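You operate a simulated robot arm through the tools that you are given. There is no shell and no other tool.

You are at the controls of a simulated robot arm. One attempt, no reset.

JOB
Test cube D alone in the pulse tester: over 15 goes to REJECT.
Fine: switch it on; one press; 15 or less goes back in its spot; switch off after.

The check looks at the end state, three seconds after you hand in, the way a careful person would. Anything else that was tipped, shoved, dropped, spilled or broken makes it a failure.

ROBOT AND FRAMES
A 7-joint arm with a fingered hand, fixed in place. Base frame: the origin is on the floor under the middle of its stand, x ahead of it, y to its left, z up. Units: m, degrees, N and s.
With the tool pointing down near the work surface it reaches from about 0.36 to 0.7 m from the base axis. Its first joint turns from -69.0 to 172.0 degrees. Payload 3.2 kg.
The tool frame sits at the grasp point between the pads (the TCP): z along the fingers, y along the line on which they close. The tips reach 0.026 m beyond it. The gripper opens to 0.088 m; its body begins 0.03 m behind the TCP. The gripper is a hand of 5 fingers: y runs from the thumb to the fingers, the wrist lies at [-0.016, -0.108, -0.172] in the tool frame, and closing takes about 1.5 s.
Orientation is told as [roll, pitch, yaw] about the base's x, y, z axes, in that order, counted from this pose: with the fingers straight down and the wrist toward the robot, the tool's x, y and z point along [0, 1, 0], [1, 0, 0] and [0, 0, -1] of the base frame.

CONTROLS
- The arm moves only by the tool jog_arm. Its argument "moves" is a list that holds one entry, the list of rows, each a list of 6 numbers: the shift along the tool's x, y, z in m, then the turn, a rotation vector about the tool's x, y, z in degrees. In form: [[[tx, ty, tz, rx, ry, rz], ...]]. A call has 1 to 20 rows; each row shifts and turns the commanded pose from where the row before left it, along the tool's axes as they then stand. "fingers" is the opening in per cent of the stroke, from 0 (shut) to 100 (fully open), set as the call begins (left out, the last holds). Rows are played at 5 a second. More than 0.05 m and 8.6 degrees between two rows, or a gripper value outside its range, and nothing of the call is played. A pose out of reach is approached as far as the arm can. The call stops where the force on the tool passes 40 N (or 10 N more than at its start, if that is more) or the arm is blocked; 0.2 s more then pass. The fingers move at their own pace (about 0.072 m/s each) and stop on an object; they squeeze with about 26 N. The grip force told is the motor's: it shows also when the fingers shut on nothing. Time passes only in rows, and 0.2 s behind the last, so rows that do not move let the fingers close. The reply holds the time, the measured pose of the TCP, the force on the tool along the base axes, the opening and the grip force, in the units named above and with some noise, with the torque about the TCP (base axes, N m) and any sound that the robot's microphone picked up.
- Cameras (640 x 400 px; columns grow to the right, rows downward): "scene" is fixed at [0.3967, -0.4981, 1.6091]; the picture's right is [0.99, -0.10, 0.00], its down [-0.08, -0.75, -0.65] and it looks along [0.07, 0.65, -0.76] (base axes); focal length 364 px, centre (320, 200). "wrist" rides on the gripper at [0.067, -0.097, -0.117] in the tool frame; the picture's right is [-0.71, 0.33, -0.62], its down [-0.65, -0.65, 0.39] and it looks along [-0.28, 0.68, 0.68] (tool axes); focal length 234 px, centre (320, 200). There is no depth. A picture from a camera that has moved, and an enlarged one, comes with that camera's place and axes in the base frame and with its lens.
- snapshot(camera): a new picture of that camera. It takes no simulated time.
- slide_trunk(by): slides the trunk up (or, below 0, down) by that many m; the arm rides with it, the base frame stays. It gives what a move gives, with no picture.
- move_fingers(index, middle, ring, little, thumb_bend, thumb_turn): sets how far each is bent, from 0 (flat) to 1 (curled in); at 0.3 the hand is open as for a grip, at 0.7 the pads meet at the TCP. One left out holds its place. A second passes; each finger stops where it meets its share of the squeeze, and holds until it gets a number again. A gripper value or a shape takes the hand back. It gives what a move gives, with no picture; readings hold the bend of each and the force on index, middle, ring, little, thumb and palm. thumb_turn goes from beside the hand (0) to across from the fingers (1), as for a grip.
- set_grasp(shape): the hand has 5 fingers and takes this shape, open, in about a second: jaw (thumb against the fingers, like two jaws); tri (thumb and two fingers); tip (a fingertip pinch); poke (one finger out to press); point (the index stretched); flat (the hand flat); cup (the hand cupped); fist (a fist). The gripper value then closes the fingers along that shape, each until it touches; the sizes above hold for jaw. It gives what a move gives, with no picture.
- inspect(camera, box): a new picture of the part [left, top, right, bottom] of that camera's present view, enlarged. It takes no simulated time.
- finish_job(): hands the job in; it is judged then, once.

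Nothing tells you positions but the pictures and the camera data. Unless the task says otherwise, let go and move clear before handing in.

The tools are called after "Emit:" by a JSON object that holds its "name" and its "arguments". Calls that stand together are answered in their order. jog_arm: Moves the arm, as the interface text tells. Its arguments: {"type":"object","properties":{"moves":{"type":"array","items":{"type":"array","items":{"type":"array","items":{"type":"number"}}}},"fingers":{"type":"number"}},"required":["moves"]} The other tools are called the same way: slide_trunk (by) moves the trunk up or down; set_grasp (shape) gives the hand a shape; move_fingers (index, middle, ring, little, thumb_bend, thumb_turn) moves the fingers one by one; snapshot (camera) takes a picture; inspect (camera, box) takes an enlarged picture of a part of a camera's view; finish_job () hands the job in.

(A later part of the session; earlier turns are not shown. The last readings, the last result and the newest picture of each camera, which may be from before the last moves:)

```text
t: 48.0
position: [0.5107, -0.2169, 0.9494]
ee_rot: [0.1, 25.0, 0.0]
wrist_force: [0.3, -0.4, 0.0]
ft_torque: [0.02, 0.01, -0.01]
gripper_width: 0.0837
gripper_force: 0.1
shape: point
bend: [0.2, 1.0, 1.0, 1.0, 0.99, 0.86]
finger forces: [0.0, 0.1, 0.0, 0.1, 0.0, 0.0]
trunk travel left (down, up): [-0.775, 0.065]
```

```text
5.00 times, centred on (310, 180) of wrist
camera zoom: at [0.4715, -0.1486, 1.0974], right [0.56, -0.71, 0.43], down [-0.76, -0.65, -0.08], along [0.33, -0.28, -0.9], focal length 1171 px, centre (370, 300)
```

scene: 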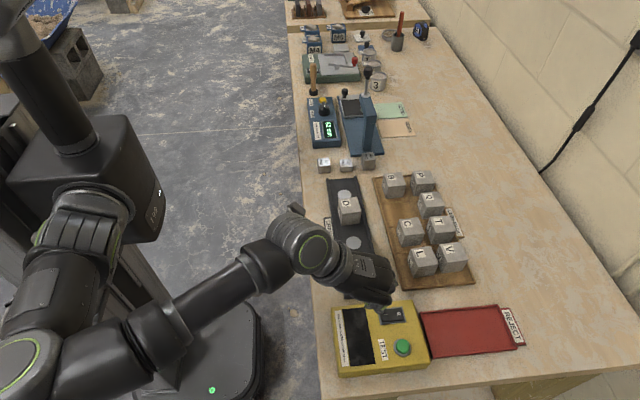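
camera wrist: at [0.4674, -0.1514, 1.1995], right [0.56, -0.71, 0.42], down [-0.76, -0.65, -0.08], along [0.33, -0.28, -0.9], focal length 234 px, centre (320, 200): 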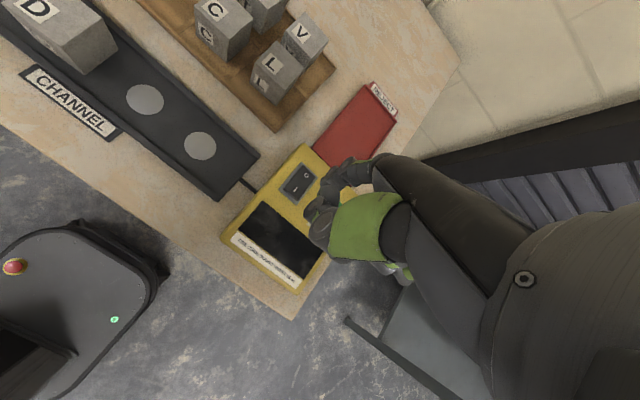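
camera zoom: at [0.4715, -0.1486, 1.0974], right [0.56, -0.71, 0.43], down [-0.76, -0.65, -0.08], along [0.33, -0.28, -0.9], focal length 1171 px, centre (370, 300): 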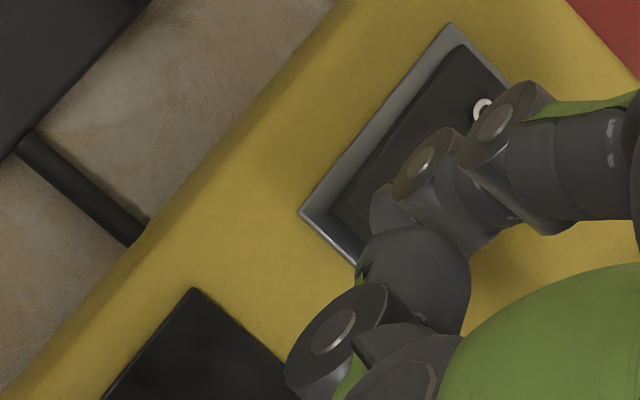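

Emit:
{"name": "jog_arm", "arguments": {"moves": [[[-0.0005, 0.001298, 0.001601, 0, 0, 0], [0, 0, 0, 0, 0, 0]]]}}

Emit:
{"name": "jog_arm", "arguments": {"moves": [[[-0.0005, 0.001298, 0.001601, 0, 0, 0], [0, 0, 0, 0, 0, 0]]]}}

Emit:
{"name": "jog_arm", "arguments": {"moves": [[[0, 0.001298, 0.001601, 0, 0, 0], [0, 0, 0, 0, 0, 0]]]}}

Emit:
{"name": "inspect", "arguments": {"camera": "wrist", "box": [260, 140, 360, 220]}}

Emit:
{"name": "inspect", "arguments": {"camera": "scene", "box": [325, 290, 435, 380]}}

```text
t: 48.6
position: [0.511, -0.218, 0.9478]
ee_rot: [0.0, 25.1, 0.0]
wrist_force: [0.3, -0.1, 0.2]
ft_torque: [0.0, -0.04, 0.01]
gripper_width: 0.0836
gripper_force: 0.1
shape: point
bend: [0.2, 1.0, 1.0, 1.0, 0.99, 0.86]
finger forces: [0.1, 0.1, 0.0, 0.1, 0.0, 0.1]
trunk travel left (down, up): [-0.775, 0.065]
```

```text
t: 49.2
position: [0.5121, -0.2174, 0.9455]
ee_rot: [0.0, 25.0, 0.0]
wrist_force: [0.0, 0.4, -1.4]
ft_torque: [0.03, 0.0, 0.02]
gripper_width: 0.0837
gripper_force: 0.1
shape: point
bend: [0.2, 1.0, 1.0, 1.0, 0.99, 0.86]
finger forces: [0.0, 0.0, 0.0, 0.1, 0.0, 0.0]
trunk travel left (down, up): [-0.775, 0.065]
```

```text
t: 49.8
position: [0.5114, -0.218, 0.9436]
ee_rot: [0.0, 24.9, 0.0]
wrist_force: [-0.4, 0.3, 0.0]
ft_torque: [-0.01, 0.0, 0.02]
gripper_width: 0.0835
gripper_force: 0.1
shape: point
bend: [0.2, 1.0, 1.0, 1.0, 0.99, 0.86]
finger forces: [0.0, 0.1, 0.1, 0.1, 0.1, 0.1]
trunk travel left (down, up): [-0.775, 0.065]
```

```text
5.00 times, centred on (310, 180) of wrist
camera zoom: at [0.4725, -0.1495, 1.091], right [0.56, -0.71, 0.43], down [-0.76, -0.65, -0.08], along [0.33, -0.28, -0.9], focal length 1171 px, centre (370, 300)
```

zoom: 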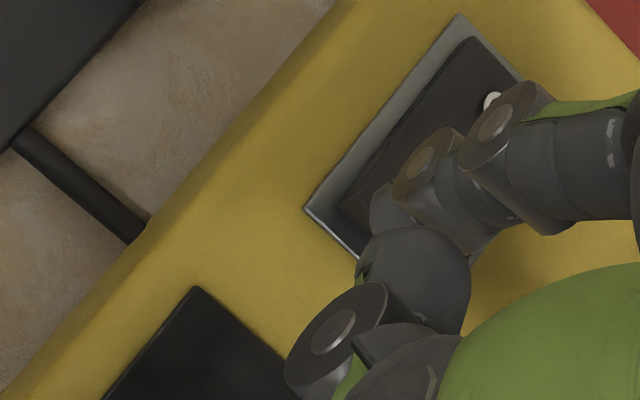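

```text
4.44 times, centred on (380, 335) of scene
camera zoom: at [0.3967, -0.4981, 1.6091], right [0.99, -0.1, 0.0], down [-0.08, -0.75, -0.65], along [0.07, 0.65, -0.76], focal length 1616 px, centre (53, -400)
```

zoom: 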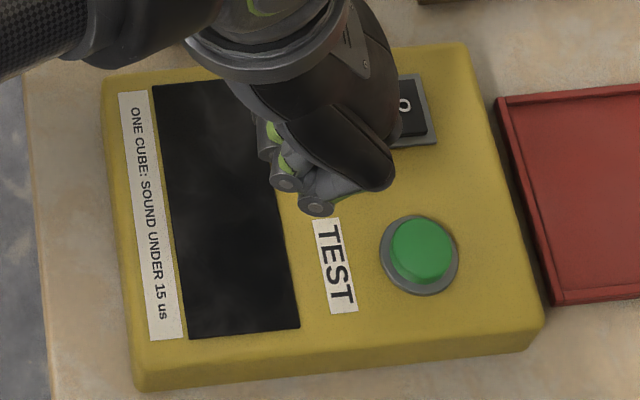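

Still no contact. Re-triangulating from the lowered views puts the rocker face near z≈0.895, with "I" at about (0.5645, -0.208). I'll raise slightly and move the thumb to its open position so the index tip can be seen clearly.

Emit:
{"name": "jog_arm", "arguments": {"moves": [[[0, -0.00423, -0.00906, 0, 0, 0], [0, -0.00423, -0.00906, 0, 0, 0], [0, -0.00423, -0.00906, 0, 0, 0], [0, 0, 0, 0, 0, 0]]]}}

Emit:
{"name": "move_fingers", "arguments": {"thumb_bend": 0.3, "thumb_turn": 1.0, "index": 0.2}}

Emit:
{"name": "inspect", "arguments": {"camera": "wrist", "box": [250, 130, 370, 230]}}

Emit:
{"name": "inspect", "arguments": {"camera": "scene", "box": [325, 270, 435, 370]}}

```text
t: 50.8
position: [0.5114, -0.2174, 0.9731]
ee_rot: [-0.1, 25.0, 0.0]
wrist_force: [0.6, 0.0, -0.3]
ft_torque: [-0.01, -0.01, 0.0]
gripper_width: 0.0834
gripper_force: 0.1
shape: point
bend: [0.2, 1.0, 1.0, 1.0, 0.99, 0.86]
finger forces: [0.0, 0.0, 0.1, 0.1, 0.1, 0.0]
trunk travel left (down, up): [-0.775, 0.065]
```

```text
t: 51.8
position: [0.5107, -0.2164, 0.9736]
ee_rot: [0.0, 25.0, 0.0]
wrist_force: [0.5, 0.0, 0.0]
ft_torque: [-0.02, -0.01, 0.0]
gripper_width: 0.0996
gripper_force: 0.0
shape: fingers
bend: [0.2, 1.0, 1.0, 1.0, 0.3, 0.97]
finger forces: [0.0, 0.1, 0.1, 0.1, 0.0, 0.0]
trunk travel left (down, up): [-0.775, 0.065]
```

```text
4.00 times, centred on (310, 180) of wrist
camera zoom: at [0.4728, -0.1491, 1.1208], right [0.56, -0.71, 0.43], down [-0.76, -0.65, -0.08], along [0.33, -0.28, -0.9], focal length 937 px, centre (360, 280)
```

zoom: 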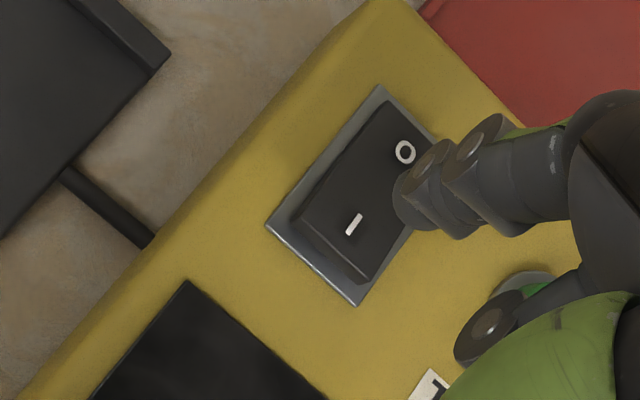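

```text
4.00 times, centred on (380, 320) of scene
camera zoom: at [0.3967, -0.4981, 1.6091], right [0.99, -0.1, 0.0], down [-0.08, -0.75, -0.65], along [0.07, 0.65, -0.76], focal length 1455 px, centre (80, -280)
```

zoom: 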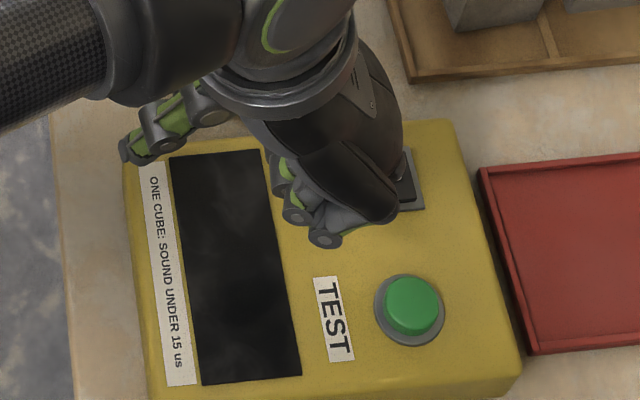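

Emit:
{"name": "inspect", "arguments": {"camera": "wrist", "box": [295, 145, 355, 195]}}

```text
8.00 times, centred on (325, 170) of wrist
camera zoom: at [0.4728, -0.1491, 1.1208], right [0.56, -0.71, 0.43], down [-0.76, -0.65, -0.08], along [0.33, -0.28, -0.9], focal length 1873 px, centre (280, 440)
```

zoom: 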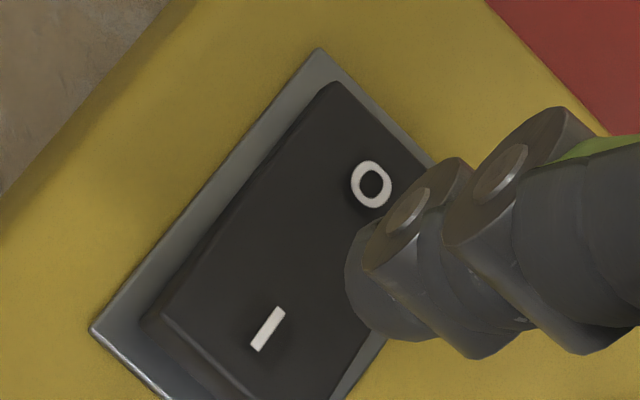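

Now the index is clearly visible. Its tip should land about 3 mm past "I", so I'll shift 7 mm towards the robot and lower again, gently near the end.

Emit:
{"name": "jog_arm", "arguments": {"moves": [[[0.001, -0.00317, 0.00148, 0, 0, 0], [0, -0.00317, 0.00148, 0, 0, 0], [0, 0.00338, 0.00725, 0, 0, 0], [0, 0.00338, 0.00725, 0, 0, 0], [0, 0, 0, 0, 0, 0]]]}}

Emit:
{"name": "inspect", "arguments": {"camera": "wrist", "box": [295, 145, 355, 195]}}

```text
t: 53.0
position: [0.5052, -0.2166, 0.9556]
ee_rot: [0.0, 25.0, 0.1]
wrist_force: [-0.6, -0.7, 0.4]
ft_torque: [0.0, 0.0, 0.02]
gripper_width: 0.0999
gripper_force: 0.1
shape: fingers
bend: [0.2, 1.0, 1.0, 1.0, 0.3, 0.97]
finger forces: [0.0, 0.0, 0.0, 0.1, 0.0, 0.0]
trunk travel left (down, up): [-0.775, 0.065]
```

```text
8.00 times, centred on (325, 170) of wrist
camera zoom: at [0.4662, -0.1483, 1.1041], right [0.56, -0.71, 0.43], down [-0.76, -0.65, -0.08], along [0.33, -0.28, -0.9], focal length 1873 px, centre (280, 440)
```

zoom: 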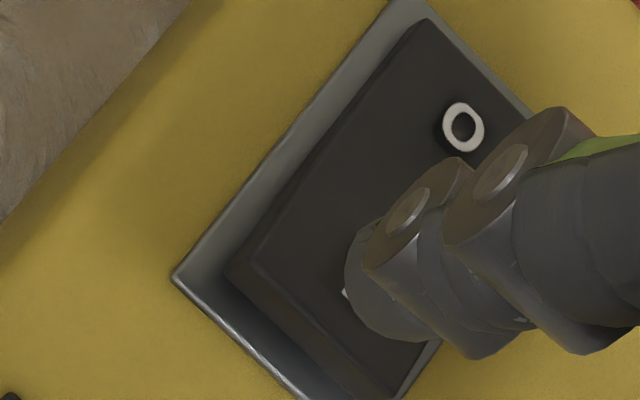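

Emit:
{"name": "jog_arm", "arguments": {"moves": [[[0, -0.00272, 0.00127, 0, 0, 0], [0, 0.000845, 0.001813, 0, 0, 0], [0, 0.000845, 0.001813, 0, 0, 0], [0, 0, 0, 0, 0, 0]]]}}

Emit:
{"name": "jog_arm", "arguments": {"moves": [[[0, 0.000845, 0.001813, 0, 0, 0], [0, 0, 0, 0, 0, 0]]]}}

Emit:
{"name": "jog_arm", "arguments": {"moves": [[[0, 0.000845, 0.001813, 0, 0, 0], [0, 0, 0, 0, 0, 0]]]}}

Emit:
{"name": "inspect", "arguments": {"camera": "wrist", "box": [295, 145, 355, 195]}}

```text
t: 54.0
position: [0.5018, -0.2163, 0.9524]
ee_rot: [-0.1, 25.0, 0.1]
wrist_force: [0.5, 0.1, -0.4]
ft_torque: [0.01, 0.03, 0.01]
gripper_width: 0.0998
gripper_force: 0.1
shape: fingers
bend: [0.2, 1.0, 1.0, 1.0, 0.3, 0.97]
finger forces: [0.0, 0.0, 0.0, 0.0, 0.0, 0.0]
trunk travel left (down, up): [-0.775, 0.065]
```

```text
t: 54.6
position: [0.5018, -0.2153, 0.9509]
ee_rot: [0.1, 25.0, -0.1]
wrist_force: [-0.4, -0.5, 0.0]
ft_torque: [0.0, -0.02, 0.01]
gripper_width: 0.0998
gripper_force: 0.1
shape: fingers
bend: [0.2, 1.0, 1.0, 1.0, 0.3, 0.97]
finger forces: [0.0, 0.1, 0.0, 0.0, 0.1, 0.0]
trunk travel left (down, up): [-0.775, 0.065]
```

```text
t: 55.2
position: [0.5016, -0.2157, 0.9491]
ee_rot: [0.0, 25.0, -0.1]
wrist_force: [0.0, 0.2, 0.1]
ft_torque: [-0.03, 0.01, 0.02]
gripper_width: 0.0995
gripper_force: 0.1
shape: fingers
bend: [0.2, 1.0, 1.0, 1.0, 0.3, 0.97]
finger forces: [0.0, 0.0, 0.1, 0.0, 0.0, 0.1]
trunk travel left (down, up): [-0.775, 0.065]
```

```text
8.00 times, centred on (325, 170) of wrist
camera zoom: at [0.463, -0.1478, 1.0966], right [0.56, -0.71, 0.43], down [-0.76, -0.65, -0.08], along [0.33, -0.28, -0.9], focal length 1873 px, centre (280, 440)
```

zoom: 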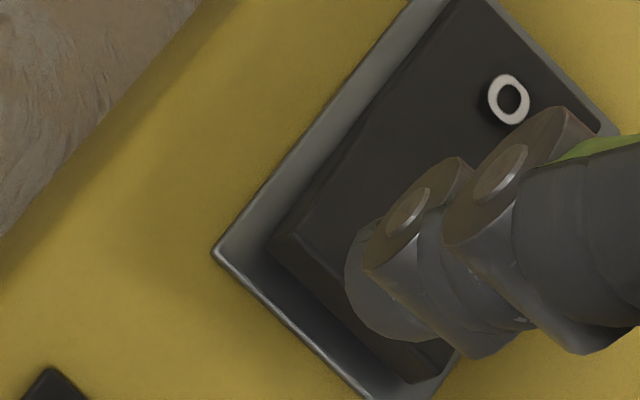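

Emit:
{"name": "jog_arm", "arguments": {"moves": [[[0, 0.00175, 0.00139, 0, 0, 0], [0, 0, 0, 0, 0, 0]]]}}

Emit:
{"name": "jog_arm", "arguments": {"moves": [[[0, 0.00175, 0.00139, 0, 0, 0], [0, 0, 0, 0, 0, 0]]]}}

Emit:
{"name": "inspect", "arguments": {"camera": "wrist", "box": [295, 145, 355, 195]}}

```text
t: 55.8
position: [0.5036, -0.2145, 0.9468]
ee_rot: [0.0, 25.1, 0.0]
wrist_force: [-0.9, 0.1, 0.0]
ft_torque: [0.01, 0.0, 0.0]
gripper_width: 0.0995
gripper_force: 0.0
shape: fingers
bend: [0.2, 1.0, 1.0, 1.0, 0.3, 0.97]
finger forces: [0.1, 0.0, 0.1, 0.0, 0.0, 0.1]
trunk travel left (down, up): [-0.775, 0.065]
```

```text
t: 56.4
position: [0.5045, -0.2157, 0.9444]
ee_rot: [0.0, 25.0, 0.0]
wrist_force: [-0.4, 0.4, -0.1]
ft_torque: [-0.01, 0.01, 0.02]
gripper_width: 0.0996
gripper_force: 0.1
shape: fingers
bend: [0.2, 1.0, 1.0, 1.0, 0.3, 0.97]
finger forces: [0.0, 0.1, 0.1, 0.0, 0.1, 0.0]
trunk travel left (down, up): [-0.775, 0.065]
```

```text
8.00 times, centred on (325, 170) of wrist
camera zoom: at [0.4654, -0.1478, 1.0926], right [0.56, -0.71, 0.42], down [-0.76, -0.65, -0.08], along [0.33, -0.28, -0.9], focal length 1873 px, centre (280, 440)
```

zoom: 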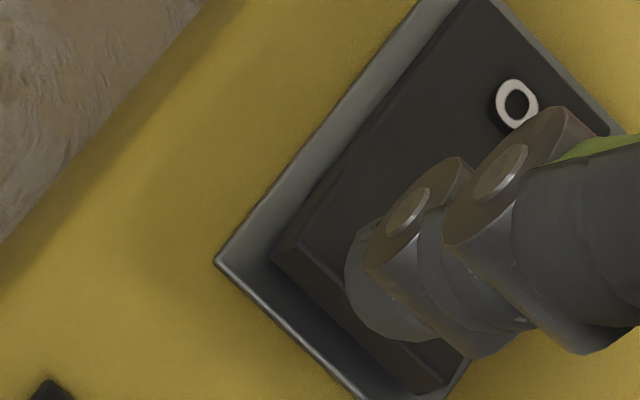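

Emit:
{"name": "jog_arm", "arguments": {"moves": [[[0, 0.00175, 0.00139, 0, 0, 0], [0, 0, 0, 0, 0, 0]]]}}

Emit:
{"name": "jog_arm", "arguments": {"moves": [[[0, 0.00175, 0.00139, 0, 0, 0], [0, 0, 0, 0, 0, 0]]]}}

Emit:
{"name": "inspect", "arguments": {"camera": "wrist", "box": [295, 145, 355, 195]}}

```text
t: 57.0
position: [0.5046, -0.2157, 0.943]
ee_rot: [0.1, 25.0, -0.1]
wrist_force: [1.0, 0.2, 0.3]
ft_torque: [0.0, 0.0, 0.0]
gripper_width: 0.0999
gripper_force: 0.2
shape: fingers
bend: [0.2, 1.0, 1.0, 1.0, 0.3, 0.97]
finger forces: [0.0, 0.1, 0.1, 0.1, 0.1, 0.0]
trunk travel left (down, up): [-0.775, 0.065]
```

```text
t: 57.6
position: [0.5061, -0.2163, 0.941]
ee_rot: [0.0, 25.1, 0.0]
wrist_force: [0.3, -0.5, -1.2]
ft_torque: [-0.01, -0.04, 0.02]
gripper_width: 0.0997
gripper_force: 0.1
shape: fingers
bend: [0.2, 1.0, 1.0, 1.0, 0.3, 0.97]
finger forces: [0.1, 0.0, 0.1, 0.1, 0.0, 0.1]
trunk travel left (down, up): [-0.775, 0.065]
```

```text
8.00 times, centred on (325, 170) of wrist
camera zoom: at [0.4672, -0.1479, 1.0887], right [0.56, -0.71, 0.43], down [-0.76, -0.65, -0.08], along [0.33, -0.28, -0.9], focal length 1873 px, centre (280, 440)
```

zoom: 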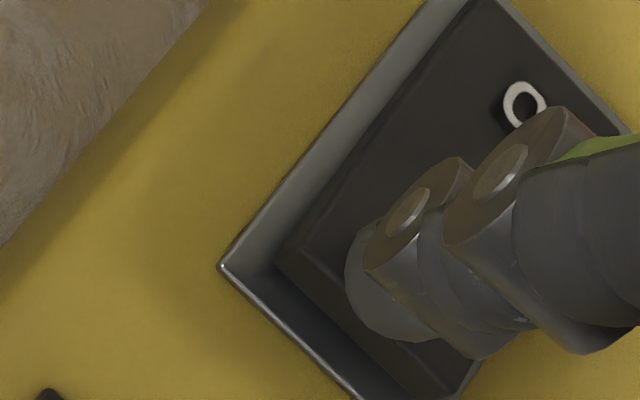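

Emit:
{"name": "jog_arm", "arguments": {"moves": [[[0, 0.00175, 0.00139, 0, 0, 0], [0, 0, 0, 0, 0, 0]]]}}

Emit:
{"name": "jog_arm", "arguments": {"moves": [[[0, 0.00175, 0.00139, 0, 0, 0], [0, 0, 0, 0, 0, 0]]]}}

Emit:
{"name": "jog_arm", "arguments": {"moves": [[[0, 0.00175, 0.00139, 0, 0, 0], [0, 0, 0, 0, 0, 0]]]}}

Emit:
{"name": "inspect", "arguments": {"camera": "wrist", "box": [295, 145, 355, 195]}}

```text
t: 58.2
position: [0.5067, -0.2161, 0.9388]
ee_rot: [0.0, 25.0, 0.0]
wrist_force: [0.1, 0.7, 0.4]
ft_torque: [0.0, -0.06, -0.03]
gripper_width: 0.0995
gripper_force: 0.7
shape: fingers
bend: [0.2, 1.0, 1.0, 1.0, 0.3, 0.97]
finger forces: [1.1, 0.1, 0.0, 0.1, 0.0, 0.0]
trunk travel left (down, up): [-0.775, 0.065]
```

```text
t: 58.8
position: [0.5075, -0.2158, 0.9368]
ee_rot: [0.0, 25.0, 0.0]
wrist_force: [0.1, -0.4, -1.5]
ft_torque: [0.01, 0.01, 0.02]
gripper_width: 0.0996
gripper_force: 0.1
shape: fingers
bend: [0.2, 1.0, 1.0, 1.0, 0.3, 0.97]
finger forces: [0.0, 0.0, 0.1, 0.1, 0.0, 0.0]
trunk travel left (down, up): [-0.775, 0.065]
```

```text
t: 59.4
position: [0.5078, -0.2154, 0.9363]
ee_rot: [0.0, 24.8, -0.1]
wrist_force: [-2.2, 0.0, 8.0]
ft_torque: [0.11, -0.35, 0.04]
gripper_width: 0.0993
gripper_force: 3.5
shape: fingers
bend: [0.2, 1.0, 1.0, 1.0, 0.3, 0.97]
finger forces: [6.9, 0.0, 0.1, 0.0, 0.1, 0.0]
trunk travel left (down, up): [-0.775, 0.065]
```

```text
8.00 times, centred on (325, 170) of wrist
camera zoom: at [0.4688, -0.1479, 1.0839], right [0.56, -0.71, 0.43], down [-0.76, -0.65, -0.08], along [0.33, -0.28, -0.9], focal length 1873 px, centre (280, 440)
```

zoom: 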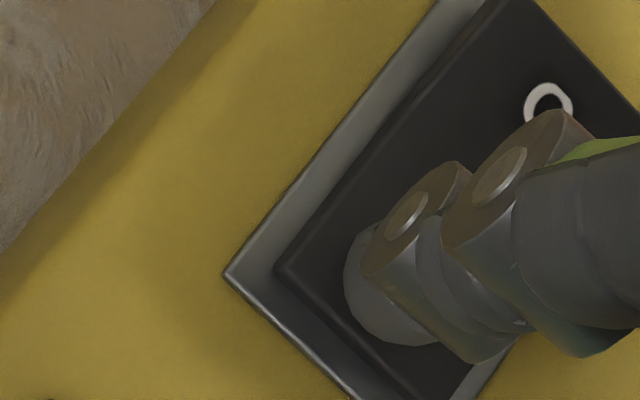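

The rocker gave way under the finger and now bottoms out, so it looks flipped to "I". I'll lift off and check the display.

Emit:
{"name": "jog_arm", "arguments": {"moves": [[[0, -0.00423, -0.00906, 0, 0, 0], [0, -0.00845, -0.01813, 0, 0, 0], [0, -0.00845, -0.01813, 0, 0, 0], [0, 0, 0, 0, 0, 0]]]}}

Emit:
{"name": "inspect", "arguments": {"camera": "scene", "box": [325, 280, 435, 380]}}

Emit:
{"name": "inspect", "arguments": {"camera": "wrist", "box": [210, 130, 370, 300]}}

```text
t: 60.4
position: [0.5088, -0.216, 0.9845]
ee_rot: [0.0, 25.0, -0.1]
wrist_force: [0.3, 0.2, 0.9]
ft_torque: [0.04, 0.01, -0.02]
gripper_width: 0.0998
gripper_force: 0.1
shape: fingers
bend: [0.2, 1.0, 1.0, 1.0, 0.3, 0.97]
finger forces: [0.0, 0.1, 0.0, 0.1, 0.0, 0.0]
trunk travel left (down, up): [-0.775, 0.065]
```

```text
4.00 times, centred on (380, 330) of scene
camera zoom: at [0.3967, -0.4981, 1.6091], right [0.99, -0.1, 0.0], down [-0.08, -0.75, -0.65], along [0.07, 0.65, -0.76], focal length 1455 px, centre (80, -320)
```

zoom: 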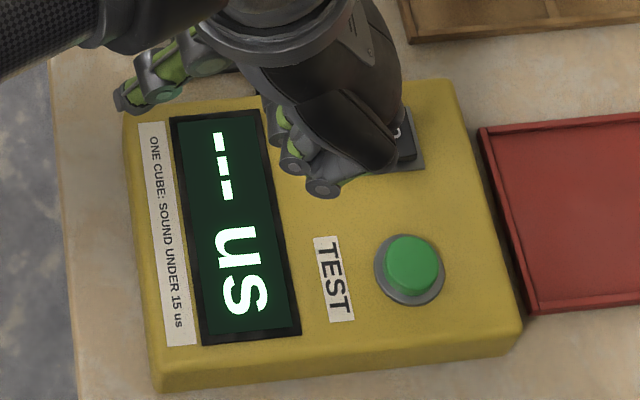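

```text
2.35 times, centred on (290, 215) of wrist
camera zoom: at [0.4704, -0.149, 1.1323], right [0.56, -0.71, 0.42], down [-0.76, -0.65, -0.08], along [0.33, -0.28, -0.9], focal length 551 px, centre (391, 165)
```

zoom: 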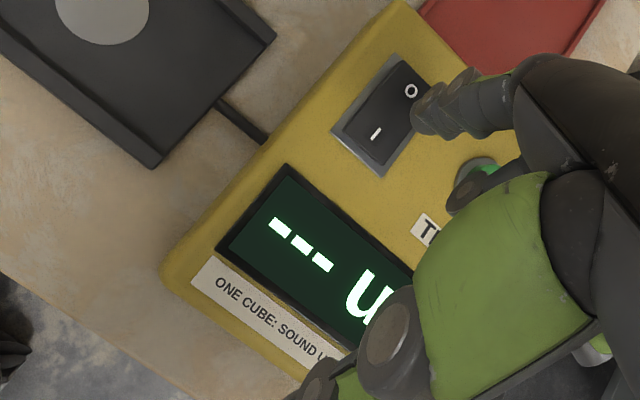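

The tester is on and shows "--- us". I'll carry the same finger over to above the green TEST button, estimated at (0.582, -0.276).

Emit:
{"name": "jog_arm", "arguments": {"moves": [[[-0.018, 0.00532, -0.00248, 0, 0, 0], [-0.018, 0.00532, -0.00248, 0, 0, 0], [-0.018, 0.00532, -0.00248, 0, 0, 0], [-0.018, 0.00532, -0.00248, 0, 0, 0], [0, 0, 0, 0, 0, 0]]]}}

Emit:
{"name": "inspect", "arguments": {"camera": "wrist", "box": [270, 130, 370, 220]}}

Emit:
{"name": "snapshot", "arguments": {"camera": "wrist"}}

Emit:
{"name": "inspect", "arguments": {"camera": "scene", "box": [325, 280, 435, 380]}}

```text
t: 61.6
position: [0.5317, -0.2884, 0.9842]
ee_rot: [0.0, 25.0, 0.0]
wrist_force: [-0.7, 0.9, 0.7]
ft_torque: [-0.01, 0.02, 0.01]
gripper_width: 0.1
gripper_force: 0.1
shape: fingers
bend: [0.2, 1.0, 1.0, 1.0, 0.3, 0.97]
finger forces: [0.1, 0.0, 0.0, 0.0, 0.1, 0.0]
trunk travel left (down, up): [-0.775, 0.065]
```

```text
4.44 times, centred on (320, 175) of wrist
camera zoom: at [0.4931, -0.2197, 1.1322], right [0.56, -0.71, 0.43], down [-0.76, -0.65, -0.08], along [0.33, -0.28, -0.9], focal length 1041 px, centre (320, 311)
```

zoom: 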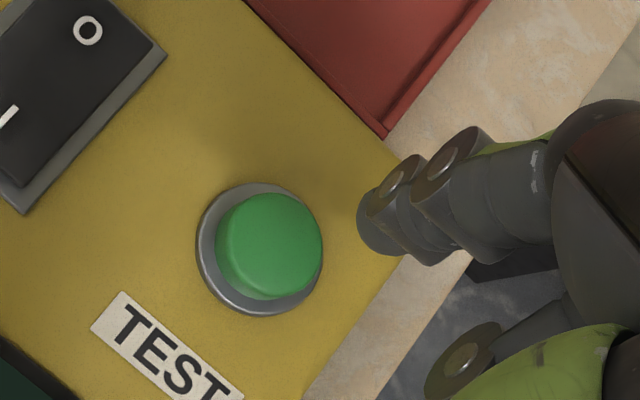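

```text
taken
camera wrist: at [0.4931, -0.2197, 1.1322], right [0.56, -0.71, 0.43], down [-0.76, -0.65, -0.08], along [0.33, -0.28, -0.9], focal length 234 px, centre (320, 200)
```

wrist: 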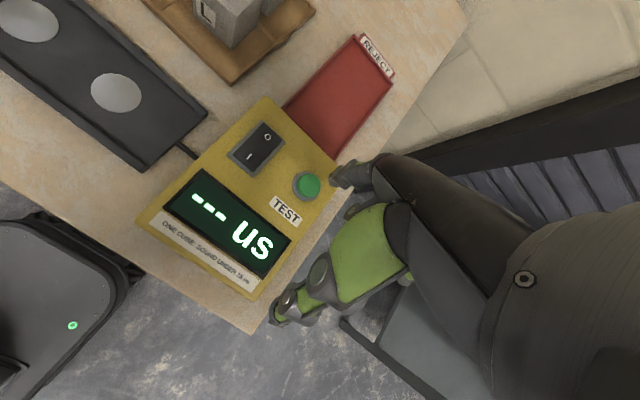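

```text
4.00 times, centred on (380, 330) of scene
camera zoom: at [0.3967, -0.4981, 1.6091], right [0.99, -0.1, 0.0], down [-0.08, -0.75, -0.65], along [0.07, 0.65, -0.76], focal length 1455 px, centre (80, -320)
```

zoom: 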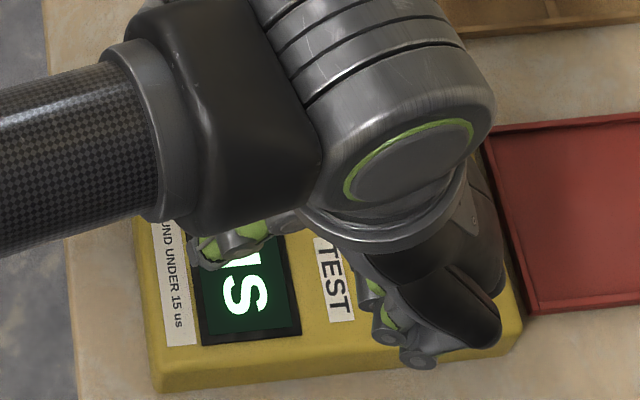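

Emit:
{"name": "jog_arm", "arguments": {"moves": [[[0.0067, -0.00317, 0.00148, 0, 0, 0], [0, 0.00423, 0.00906, 0, 0, 0], [0, 0.00423, 0.00906, 0, 0, 0], [0, 0.00211, 0.00453, 0, 0, 0], [0, 0, 0, 0, 0, 0]]]}}

Emit:
{"name": "inspect", "arguments": {"camera": "wrist", "box": [280, 130, 370, 210]}}

```text
t: 62.8
position: [0.5301, -0.2816, 0.9594]
ee_rot: [0.0, 25.0, 0.0]
wrist_force: [-0.1, 0.5, -0.5]
ft_torque: [-0.01, -0.03, 0.04]
gripper_width: 0.0999
gripper_force: 0.0
shape: fingers
bend: [0.2, 1.0, 1.0, 1.0, 0.3, 0.97]
finger forces: [0.1, 0.1, 0.1, 0.0, 0.0, 0.0]
trunk travel left (down, up): [-0.775, 0.065]
```

```text
5.00 times, centred on (325, 170) of wrist
camera zoom: at [0.49, -0.214, 1.1071], right [0.56, -0.71, 0.43], down [-0.76, -0.65, -0.08], along [0.33, -0.28, -0.9], focal length 1171 px, centre (295, 350)
```

zoom: 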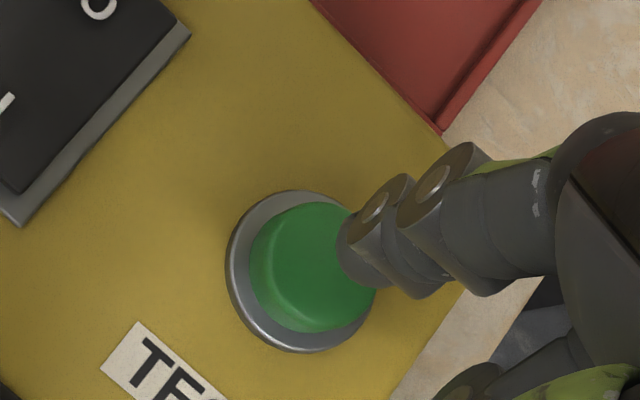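

Emit:
{"name": "jog_arm", "arguments": {"moves": [[[0, 0.00217, 0.00229, 0, 0, 0], [0, 0.00127, 0.00272, 0, 0, 0], [0, 0, 0, 0, 0, 0]]]}}

Emit:
{"name": "jog_arm", "arguments": {"moves": [[[0, 0.000845, 0.001813, 0, 0, 0], [0, 0, 0, 0, 0, 0]]]}}

Emit:
{"name": "jog_arm", "arguments": {"moves": [[[0, 0.000845, 0.001813, 0, 0, 0], [0, 0, 0, 0, 0, 0]]]}}

Emit:
{"name": "inspect", "arguments": {"camera": "wrist", "box": [280, 130, 370, 210]}}

```text
t: 63.6
position: [0.5287, -0.2802, 0.954]
ee_rot: [0.1, 25.0, -0.1]
wrist_force: [-0.2, 0.0, -0.6]
ft_torque: [0.02, 0.0, 0.02]
gripper_width: 0.0999
gripper_force: 0.1
shape: fingers
bend: [0.2, 1.0, 1.0, 1.0, 0.3, 0.97]
finger forces: [0.0, 0.0, 0.1, 0.1, 0.0, 0.0]
trunk travel left (down, up): [-0.775, 0.065]
```

```text
t: 64.2
position: [0.5291, -0.2814, 0.9515]
ee_rot: [0.0, 25.0, -0.1]
wrist_force: [-0.5, -0.2, 0.2]
ft_torque: [-0.04, 0.0, 0.03]
gripper_width: 0.1
gripper_force: 0.1
shape: fingers
bend: [0.2, 1.0, 1.0, 1.0, 0.3, 0.97]
finger forces: [0.0, 0.0, 0.1, 0.0, 0.0, 0.1]
trunk travel left (down, up): [-0.775, 0.065]
```

```text
t: 64.8
position: [0.5295, -0.282, 0.9499]
ee_rot: [0.0, 25.0, 0.0]
wrist_force: [0.6, 0.4, -0.8]
ft_torque: [-0.02, 0.03, -0.02]
gripper_width: 0.0997
gripper_force: 0.0
shape: fingers
bend: [0.2, 1.0, 1.0, 1.0, 0.3, 0.97]
finger forces: [0.0, 0.0, 0.1, 0.0, 0.0, 0.0]
trunk travel left (down, up): [-0.775, 0.065]
```

```text
5.00 times, centred on (325, 170) of wrist
camera zoom: at [0.4907, -0.2137, 1.0973], right [0.56, -0.71, 0.43], down [-0.76, -0.65, -0.08], along [0.33, -0.28, -0.9], focal length 1171 px, centre (295, 350)
```

zoom: 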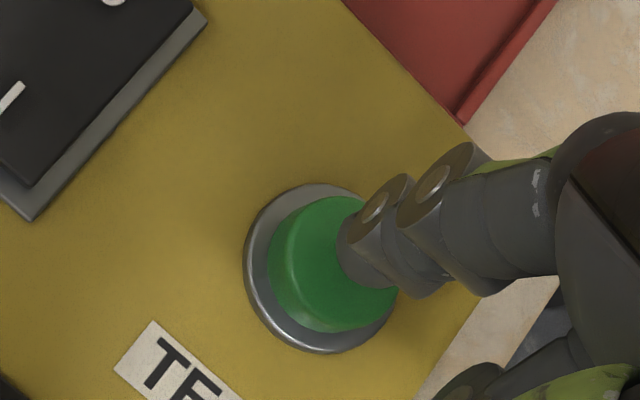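

Emit:
{"name": "jog_arm", "arguments": {"moves": [[[0, 0.000845, 0.001813, 0, 0, 0], [0, 0, 0, 0, 0, 0]]]}}

Emit:
{"name": "jog_arm", "arguments": {"moves": [[[0, 0.000845, 0.001813, 0, 0, 0], [0, 0, 0, 0, 0, 0]]]}}

Emit:
{"name": "inspect", "arguments": {"camera": "wrist", "box": [280, 130, 370, 210]}}

```text
t: 65.4
position: [0.5299, -0.281, 0.9473]
ee_rot: [0.0, 25.0, -0.1]
wrist_force: [0.3, -0.2, 0.1]
ft_torque: [-0.01, 0.02, -0.06]
gripper_width: 0.0994
gripper_force: 0.0
shape: fingers
bend: [0.2, 1.0, 1.0, 1.0, 0.3, 0.97]
finger forces: [0.0, 0.0, 0.1, 0.1, 0.1, 0.0]
trunk travel left (down, up): [-0.775, 0.065]
```

```text
t: 66.0
position: [0.5293, -0.2822, 0.9467]
ee_rot: [0.0, 25.0, 0.0]
wrist_force: [0.6, 0.1, 0.4]
ft_torque: [0.03, 0.0, -0.03]
gripper_width: 0.0998
gripper_force: 0.0
shape: fingers
bend: [0.2, 1.0, 1.0, 1.0, 0.3, 0.97]
finger forces: [0.0, 0.0, 0.0, 0.1, 0.0, 0.0]
trunk travel left (down, up): [-0.775, 0.065]
```

```text
5.00 times, centred on (325, 170) of wrist
camera zoom: at [0.4904, -0.2136, 1.0935], right [0.56, -0.71, 0.42], down [-0.76, -0.65, -0.08], along [0.33, -0.28, -0.9], focal length 1171 px, centre (295, 350)
```

zoom: 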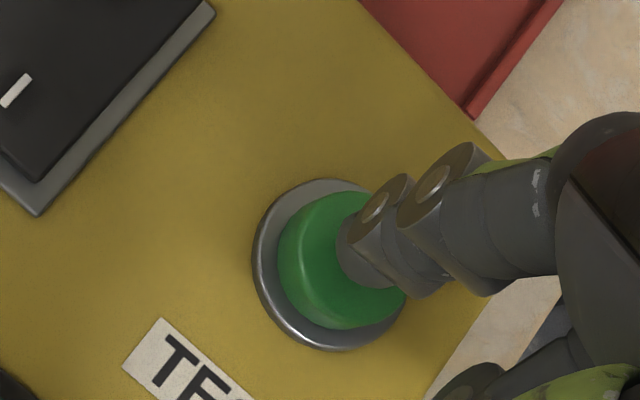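

Emit:
{"name": "jog_arm", "arguments": {"moves": [[[0, 0.000845, 0.001813, 0, 0, 0], [0, 0, 0, 0, 0, 0]]]}}

Emit:
{"name": "jog_arm", "arguments": {"moves": [[[0, 0.000845, 0.001813, 0, 0, 0], [0, 0, 0, 0, 0, 0]]]}}

Emit:
{"name": "inspect", "arguments": {"camera": "wrist", "box": [200, 130, 370, 290]}}

```text
t: 66.6
position: [0.5292, -0.2811, 0.9435]
ee_rot: [0.1, 25.0, 0.1]
wrist_force: [0.4, -0.1, 0.2]
ft_torque: [-0.01, 0.0, 0.02]
gripper_width: 0.0997
gripper_force: 0.0
shape: fingers
bend: [0.2, 1.0, 1.0, 1.0, 0.3, 0.97]
finger forces: [0.0, 0.0, 0.0, 0.0, 0.0, 0.0]
trunk travel left (down, up): [-0.775, 0.065]
```

```text
t: 67.2
position: [0.5303, -0.2811, 0.9423]
ee_rot: [0.0, 25.0, 0.1]
wrist_force: [0.1, -0.4, -0.2]
ft_torque: [-0.02, -0.01, 0.01]
gripper_width: 0.0998
gripper_force: 0.3
shape: fingers
bend: [0.2, 1.0, 1.0, 1.0, 0.3, 0.97]
finger forces: [0.4, 0.0, 0.1, 0.0, 0.0, 0.0]
trunk travel left (down, up): [-0.775, 0.065]
```

```text
2.50 times, centred on (285, 210) of wrist
camera zoom: at [0.4901, -0.213, 1.0899], right [0.56, -0.71, 0.43], down [-0.76, -0.65, -0.08], along [0.33, -0.28, -0.9], focal length 585 px, centre (408, 175)
```

zoom: 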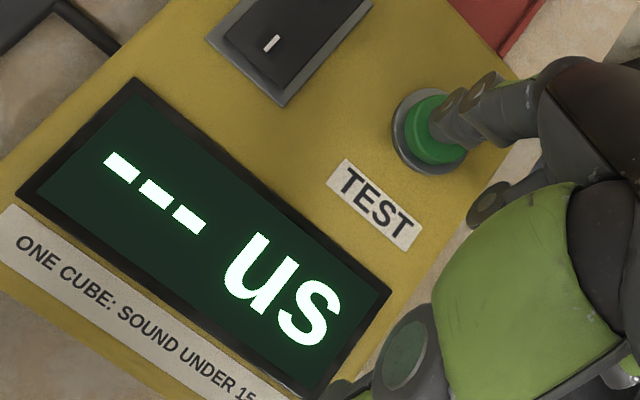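

Light contact on the button (0.4 N) and the finger is well centred on it. Now one steady press.

Emit:
{"name": "jog_arm", "arguments": {"moves": [[[0, 0.000634, 0.00136, 0, 0, 0], [0, 0.000634, 0.00136, 0, 0, 0], [0, 0.000634, 0.00136, 0, 0, 0], [0, 0, 0, 0, 0, 0]]]}}

Emit:
{"name": "inspect", "arguments": {"camera": "wrist", "box": [200, 130, 370, 290]}}

```text
t: 68.2
position: [0.5299, -0.2811, 0.9394]
ee_rot: [0.0, 24.9, 0.0]
wrist_force: [-0.4, 0.8, 2.1]
ft_torque: [0.01, -0.04, 0.0]
gripper_width: 0.0994
gripper_force: 1.2
shape: fingers
bend: [0.2, 1.0, 1.0, 1.0, 0.3, 0.97]
finger forces: [1.8, 0.0, 0.0, 0.1, 0.1, 0.0]
trunk travel left (down, up): [-0.775, 0.065]
heard: click
```

```text
2.50 times, centred on (285, 210) of wrist
camera zoom: at [0.4907, -0.2128, 1.0861], right [0.56, -0.71, 0.43], down [-0.76, -0.65, -0.08], along [0.33, -0.28, -0.9], focal length 585 px, centre (408, 175)
```

zoom: 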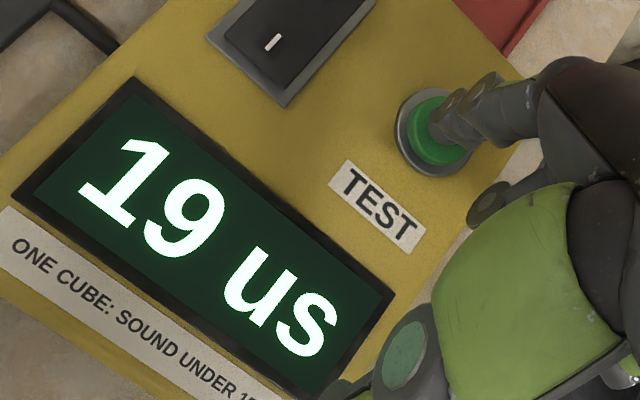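

Click heard, and the display reads 19 us. That's over 15, so D goes to REJECT. I'll lift off and confirm the reading from the scene camera.

Emit:
{"name": "jog_arm", "arguments": {"moves": [[[0, -0.00423, -0.00906, 0, 0, 0], [0, -0.00845, -0.01813, 0, 0, 0], [0, -0.00845, -0.01813, 0, 0, 0], [0, 0, 0, 0, 0, 0]]]}}

Emit:
{"name": "snapshot", "arguments": {"camera": "wrist"}}

Emit:
{"name": "snapshot", "arguments": {"camera": "scene"}}

```text
t: 69.2
position: [0.5297, -0.2838, 0.9884]
ee_rot: [0.1, 25.1, 0.1]
wrist_force: [-0.2, -0.2, 0.8]
ft_torque: [0.0, 0.03, 0.01]
gripper_width: 0.0997
gripper_force: 0.0
shape: fingers
bend: [0.2, 1.0, 1.0, 1.0, 0.3, 0.97]
finger forces: [0.0, 0.0, 0.1, 0.1, 0.0, 0.0]
trunk travel left (down, up): [-0.775, 0.065]
```

```text
taken
camera wrist: at [0.4907, -0.2151, 1.137], right [0.56, -0.71, 0.42], down [-0.76, -0.65, -0.08], along [0.33, -0.28, -0.9], focal length 234 px, centre (320, 200)
```

wrist: 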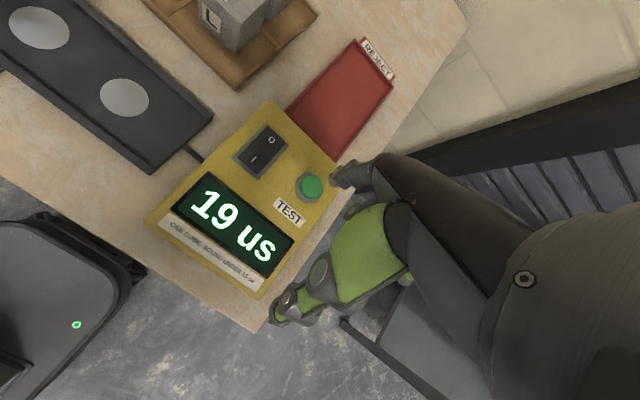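

```text
taken
```

scene: 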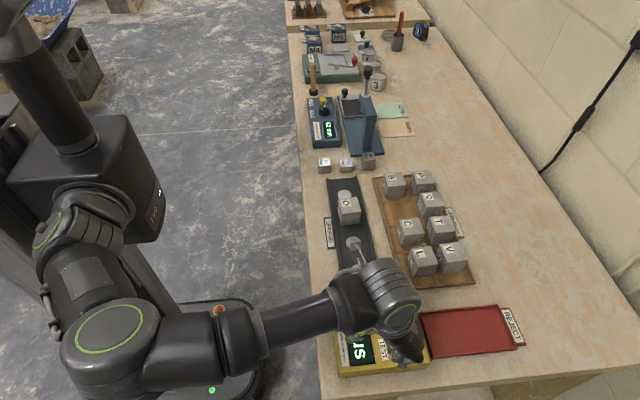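

The reading stays at 19 us, so I'm done testing. I'll switch the tester off now while the finger is set up, moving over the rocker's "O" end at about (0.597, -0.208).

Emit:
{"name": "jog_arm", "arguments": {"moves": [[[0.0161, 0.0034, -0.00158, 0, 0, 0], [0.0161, 0.0034, -0.00158, 0, 0, 0], [0.0161, 0.0034, -0.00158, 0, 0, 0], [0.0161, 0.0034, -0.00158, 0, 0, 0], [0, 0.00423, 0.00906, 0, 0, 0], [0, 0.00423, 0.00906, 0, 0, 0], [0, 0, 0, 0, 0, 0]]]}}

Emit:
{"name": "inspect", "arguments": {"camera": "wrist", "box": [280, 130, 370, 210]}}

```text
t: 70.8
position: [0.5452, -0.2173, 0.969]
ee_rot: [0.0, 25.0, 0.0]
wrist_force: [0.1, 0.3, 0.2]
ft_torque: [-0.01, -0.03, -0.01]
gripper_width: 0.0997
gripper_force: 0.0
shape: fingers
bend: [0.2, 1.0, 1.0, 1.0, 0.3, 0.97]
finger forces: [0.0, 0.1, 0.0, 0.0, 0.1, 0.0]
trunk travel left (down, up): [-0.775, 0.065]
```

```text
5.00 times, centred on (325, 170) of wrist
camera zoom: at [0.5062, -0.1501, 1.1155], right [0.56, -0.71, 0.43], down [-0.76, -0.65, -0.08], along [0.33, -0.28, -0.9], focal length 1171 px, centre (295, 350)
```

zoom: 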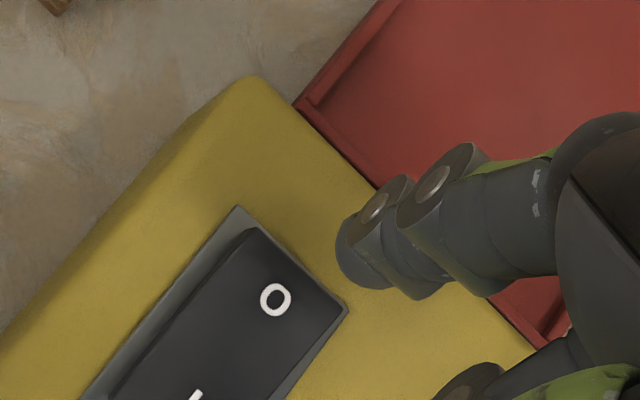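

Emit:
{"name": "jog_arm", "arguments": {"moves": [[[0, -0.00408, 0.0019, 0, 0, 0], [0, 0.00423, 0.00906, 0, 0, 0], [0, 0.00338, 0.00725, 0, 0, 0], [0, 0, 0, 0, 0, 0]]]}}

Emit:
{"name": "inspect", "arguments": {"camera": "wrist", "box": [280, 130, 370, 210]}}

```text
t: 71.8
position: [0.54, -0.2171, 0.9496]
ee_rot: [0.0, 24.9, -0.1]
wrist_force: [0.7, 0.1, -0.5]
ft_torque: [0.02, 0.03, 0.0]
gripper_width: 0.0996
gripper_force: 0.1
shape: fingers
bend: [0.2, 1.0, 1.0, 1.0, 0.3, 0.97]
finger forces: [0.0, 0.0, 0.0, 0.0, 0.0, 0.0]
trunk travel left (down, up): [-0.775, 0.065]
```

```text
5.00 times, centred on (325, 170) of wrist
camera zoom: at [0.5018, -0.149, 1.0973], right [0.56, -0.71, 0.43], down [-0.76, -0.65, -0.08], along [0.33, -0.28, -0.9], focal length 1171 px, centre (295, 350)
```

zoom: 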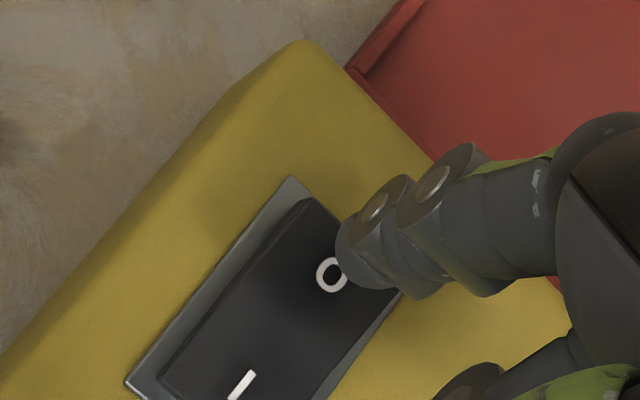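

Emit:
{"name": "jog_arm", "arguments": {"moves": [[[0, 0.000845, 0.001813, 0, 0, 0], [0, 0.000845, 0.001813, 0, 0, 0], [0, 0, 0, 0, 0, 0]]]}}

Emit:
{"name": "jog_arm", "arguments": {"moves": [[[0, 0.000845, 0.001813, 0, 0, 0], [0, 0, 0, 0, 0, 0]]]}}

Emit:
{"name": "inspect", "arguments": {"camera": "wrist", "box": [280, 130, 370, 210]}}

```text
t: 72.6
position: [0.5422, -0.2169, 0.9461]
ee_rot: [0.1, 25.0, 0.0]
wrist_force: [-0.5, -0.1, -0.5]
ft_torque: [0.0, 0.03, 0.0]
gripper_width: 0.0998
gripper_force: 0.0
shape: fingers
bend: [0.2, 1.0, 1.0, 1.0, 0.3, 0.97]
finger forces: [0.1, 0.0, 0.0, 0.1, 0.0, 0.1]
trunk travel left (down, up): [-0.775, 0.065]
```

```text
t: 73.2
position: [0.5418, -0.2171, 0.9443]
ee_rot: [0.0, 25.0, 0.0]
wrist_force: [-0.8, -0.9, 0.0]
ft_torque: [-0.02, 0.01, -0.01]
gripper_width: 0.0996
gripper_force: 0.1
shape: fingers
bend: [0.2, 1.0, 1.0, 1.0, 0.3, 0.97]
finger forces: [0.1, 0.0, 0.1, 0.1, 0.1, 0.0]
trunk travel left (down, up): [-0.775, 0.065]
```

```text
5.00 times, centred on (325, 170) of wrist
camera zoom: at [0.5016, -0.1489, 1.0915], right [0.56, -0.71, 0.43], down [-0.76, -0.65, -0.08], along [0.33, -0.28, -0.9], focal length 1171 px, centre (295, 350)
```

zoom: 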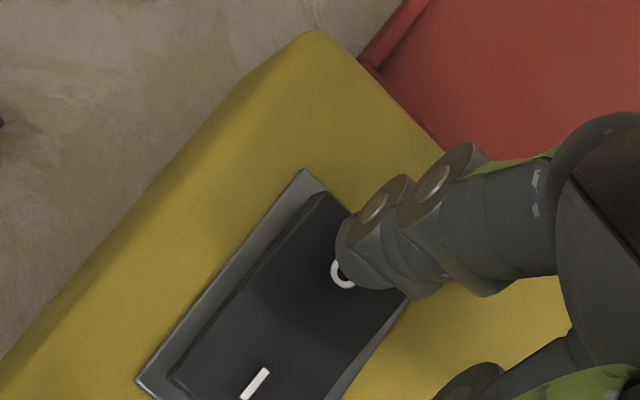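

Emit:
{"name": "jog_arm", "arguments": {"moves": [[[0, 0.000845, 0.001813, 0, 0, 0], [0, 0, 0, 0, 0, 0]]]}}

Emit:
{"name": "jog_arm", "arguments": {"moves": [[[0, 0.000845, 0.001813, 0, 0, 0], [0, 0, 0, 0, 0, 0]]]}}

Emit:
{"name": "jog_arm", "arguments": {"moves": [[[0, 0.000845, 0.001813, 0, 0, 0], [0, 0, 0, 0, 0, 0]]]}}

Emit:
{"name": "inspect", "arguments": {"camera": "wrist", "box": [200, 130, 370, 290]}}

```text
t: 73.8
position: [0.5413, -0.2166, 0.9414]
ee_rot: [0.0, 25.1, -0.1]
wrist_force: [-0.4, 0.0, 0.3]
ft_torque: [0.02, 0.02, 0.02]
gripper_width: 0.0998
gripper_force: 0.1
shape: fingers
bend: [0.2, 1.0, 1.0, 1.0, 0.3, 0.97]
finger forces: [0.0, 0.0, 0.0, 0.0, 0.0, 0.1]
trunk travel left (down, up): [-0.775, 0.065]
```

```text
t: 74.4
position: [0.5412, -0.2172, 0.9395]
ee_rot: [0.0, 25.0, -0.1]
wrist_force: [0.6, -0.2, 1.5]
ft_torque: [0.02, -0.08, 0.04]
gripper_width: 0.1001
gripper_force: 0.7
shape: fingers
bend: [0.2, 1.0, 1.0, 1.0, 0.3, 0.97]
finger forces: [1.1, 0.0, 0.0, 0.0, 0.0, 0.0]
trunk travel left (down, up): [-0.775, 0.065]
```

```text
t: 75.0
position: [0.54, -0.2162, 0.9371]
ee_rot: [-0.1, 25.0, 0.0]
wrist_force: [-0.2, 0.6, 0.0]
ft_torque: [-0.03, 0.0, -0.02]
gripper_width: 0.1002
gripper_force: 0.0
shape: fingers
bend: [0.2, 1.0, 1.0, 1.0, 0.3, 0.97]
finger forces: [0.0, 0.0, 0.0, 0.0, 0.0, 0.0]
trunk travel left (down, up): [-0.775, 0.065]
```

```text
2.50 times, centred on (285, 210) of wrist
camera zoom: at [0.5012, -0.149, 1.0851], right [0.56, -0.71, 0.42], down [-0.76, -0.65, -0.08], along [0.33, -0.28, -0.9], focal length 585 px, centre (408, 175)
```

zoom: 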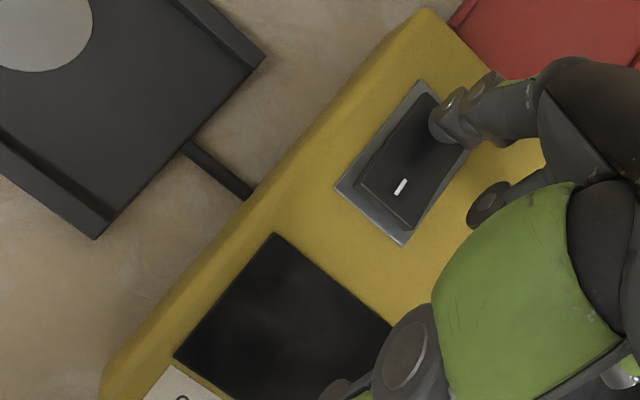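

The display is dark, so the tester is off again. I'll rise, go back to the tri grip, and tilt the hand about 16° towards the robot, because the REJECT tray is near the edge of reach and D should be gripped at the angle it will be set down.

Emit:
{"name": "jog_arm", "arguments": {"moves": [[[0, -0.00423, -0.00906, 0, 0, 0], [0, -0.00845, -0.01813, 0, 0, 0], [0, -0.00845, -0.01813, 0, 0, 0], [0, -0.0127, -0.0272, 0, 0, 0], [0, 0, 0, 0, 0, 0]]]}}

Emit:
{"name": "inspect", "arguments": {"camera": "wrist", "box": [150, 80, 370, 290]}}

Emit:
{"name": "inspect", "arguments": {"camera": "scene", "box": [315, 280, 545, 390]}}

```text
t: 76.2
position: [0.5398, -0.2162, 1.0194]
ee_rot: [0.0, 25.0, 0.1]
wrist_force: [-0.4, 0.6, -0.2]
ft_torque: [-0.02, -0.02, -0.04]
gripper_width: 0.0999
gripper_force: 0.0
shape: fingers
bend: [0.2, 1.0, 1.0, 1.0, 0.3, 0.97]
finger forces: [0.0, 0.0, 0.0, 0.0, 0.1, 0.0]
trunk travel left (down, up): [-0.775, 0.065]
```

```text
1.90 times, centred on (260, 185) of wrist
camera zoom: at [0.5015, -0.1487, 1.1665], right [0.56, -0.71, 0.42], down [-0.76, -0.65, -0.08], along [0.33, -0.28, -0.9], focal length 446 px, centre (434, 229)
```

zoom: 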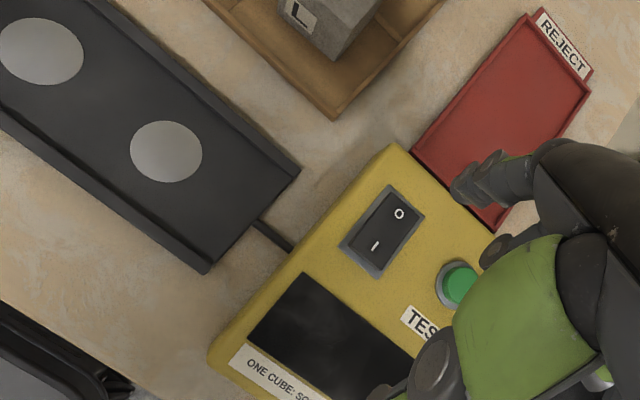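

```text
2.78 times, centred on (430, 335) of scene
camera zoom: at [0.3967, -0.4981, 1.6091], right [0.99, -0.1, 0.0], down [-0.08, -0.75, -0.65], along [0.07, 0.65, -0.76], focal length 1012 px, centre (14, -176)
```

zoom: 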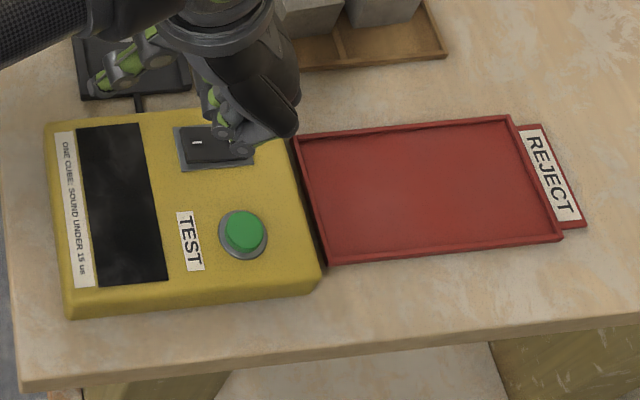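

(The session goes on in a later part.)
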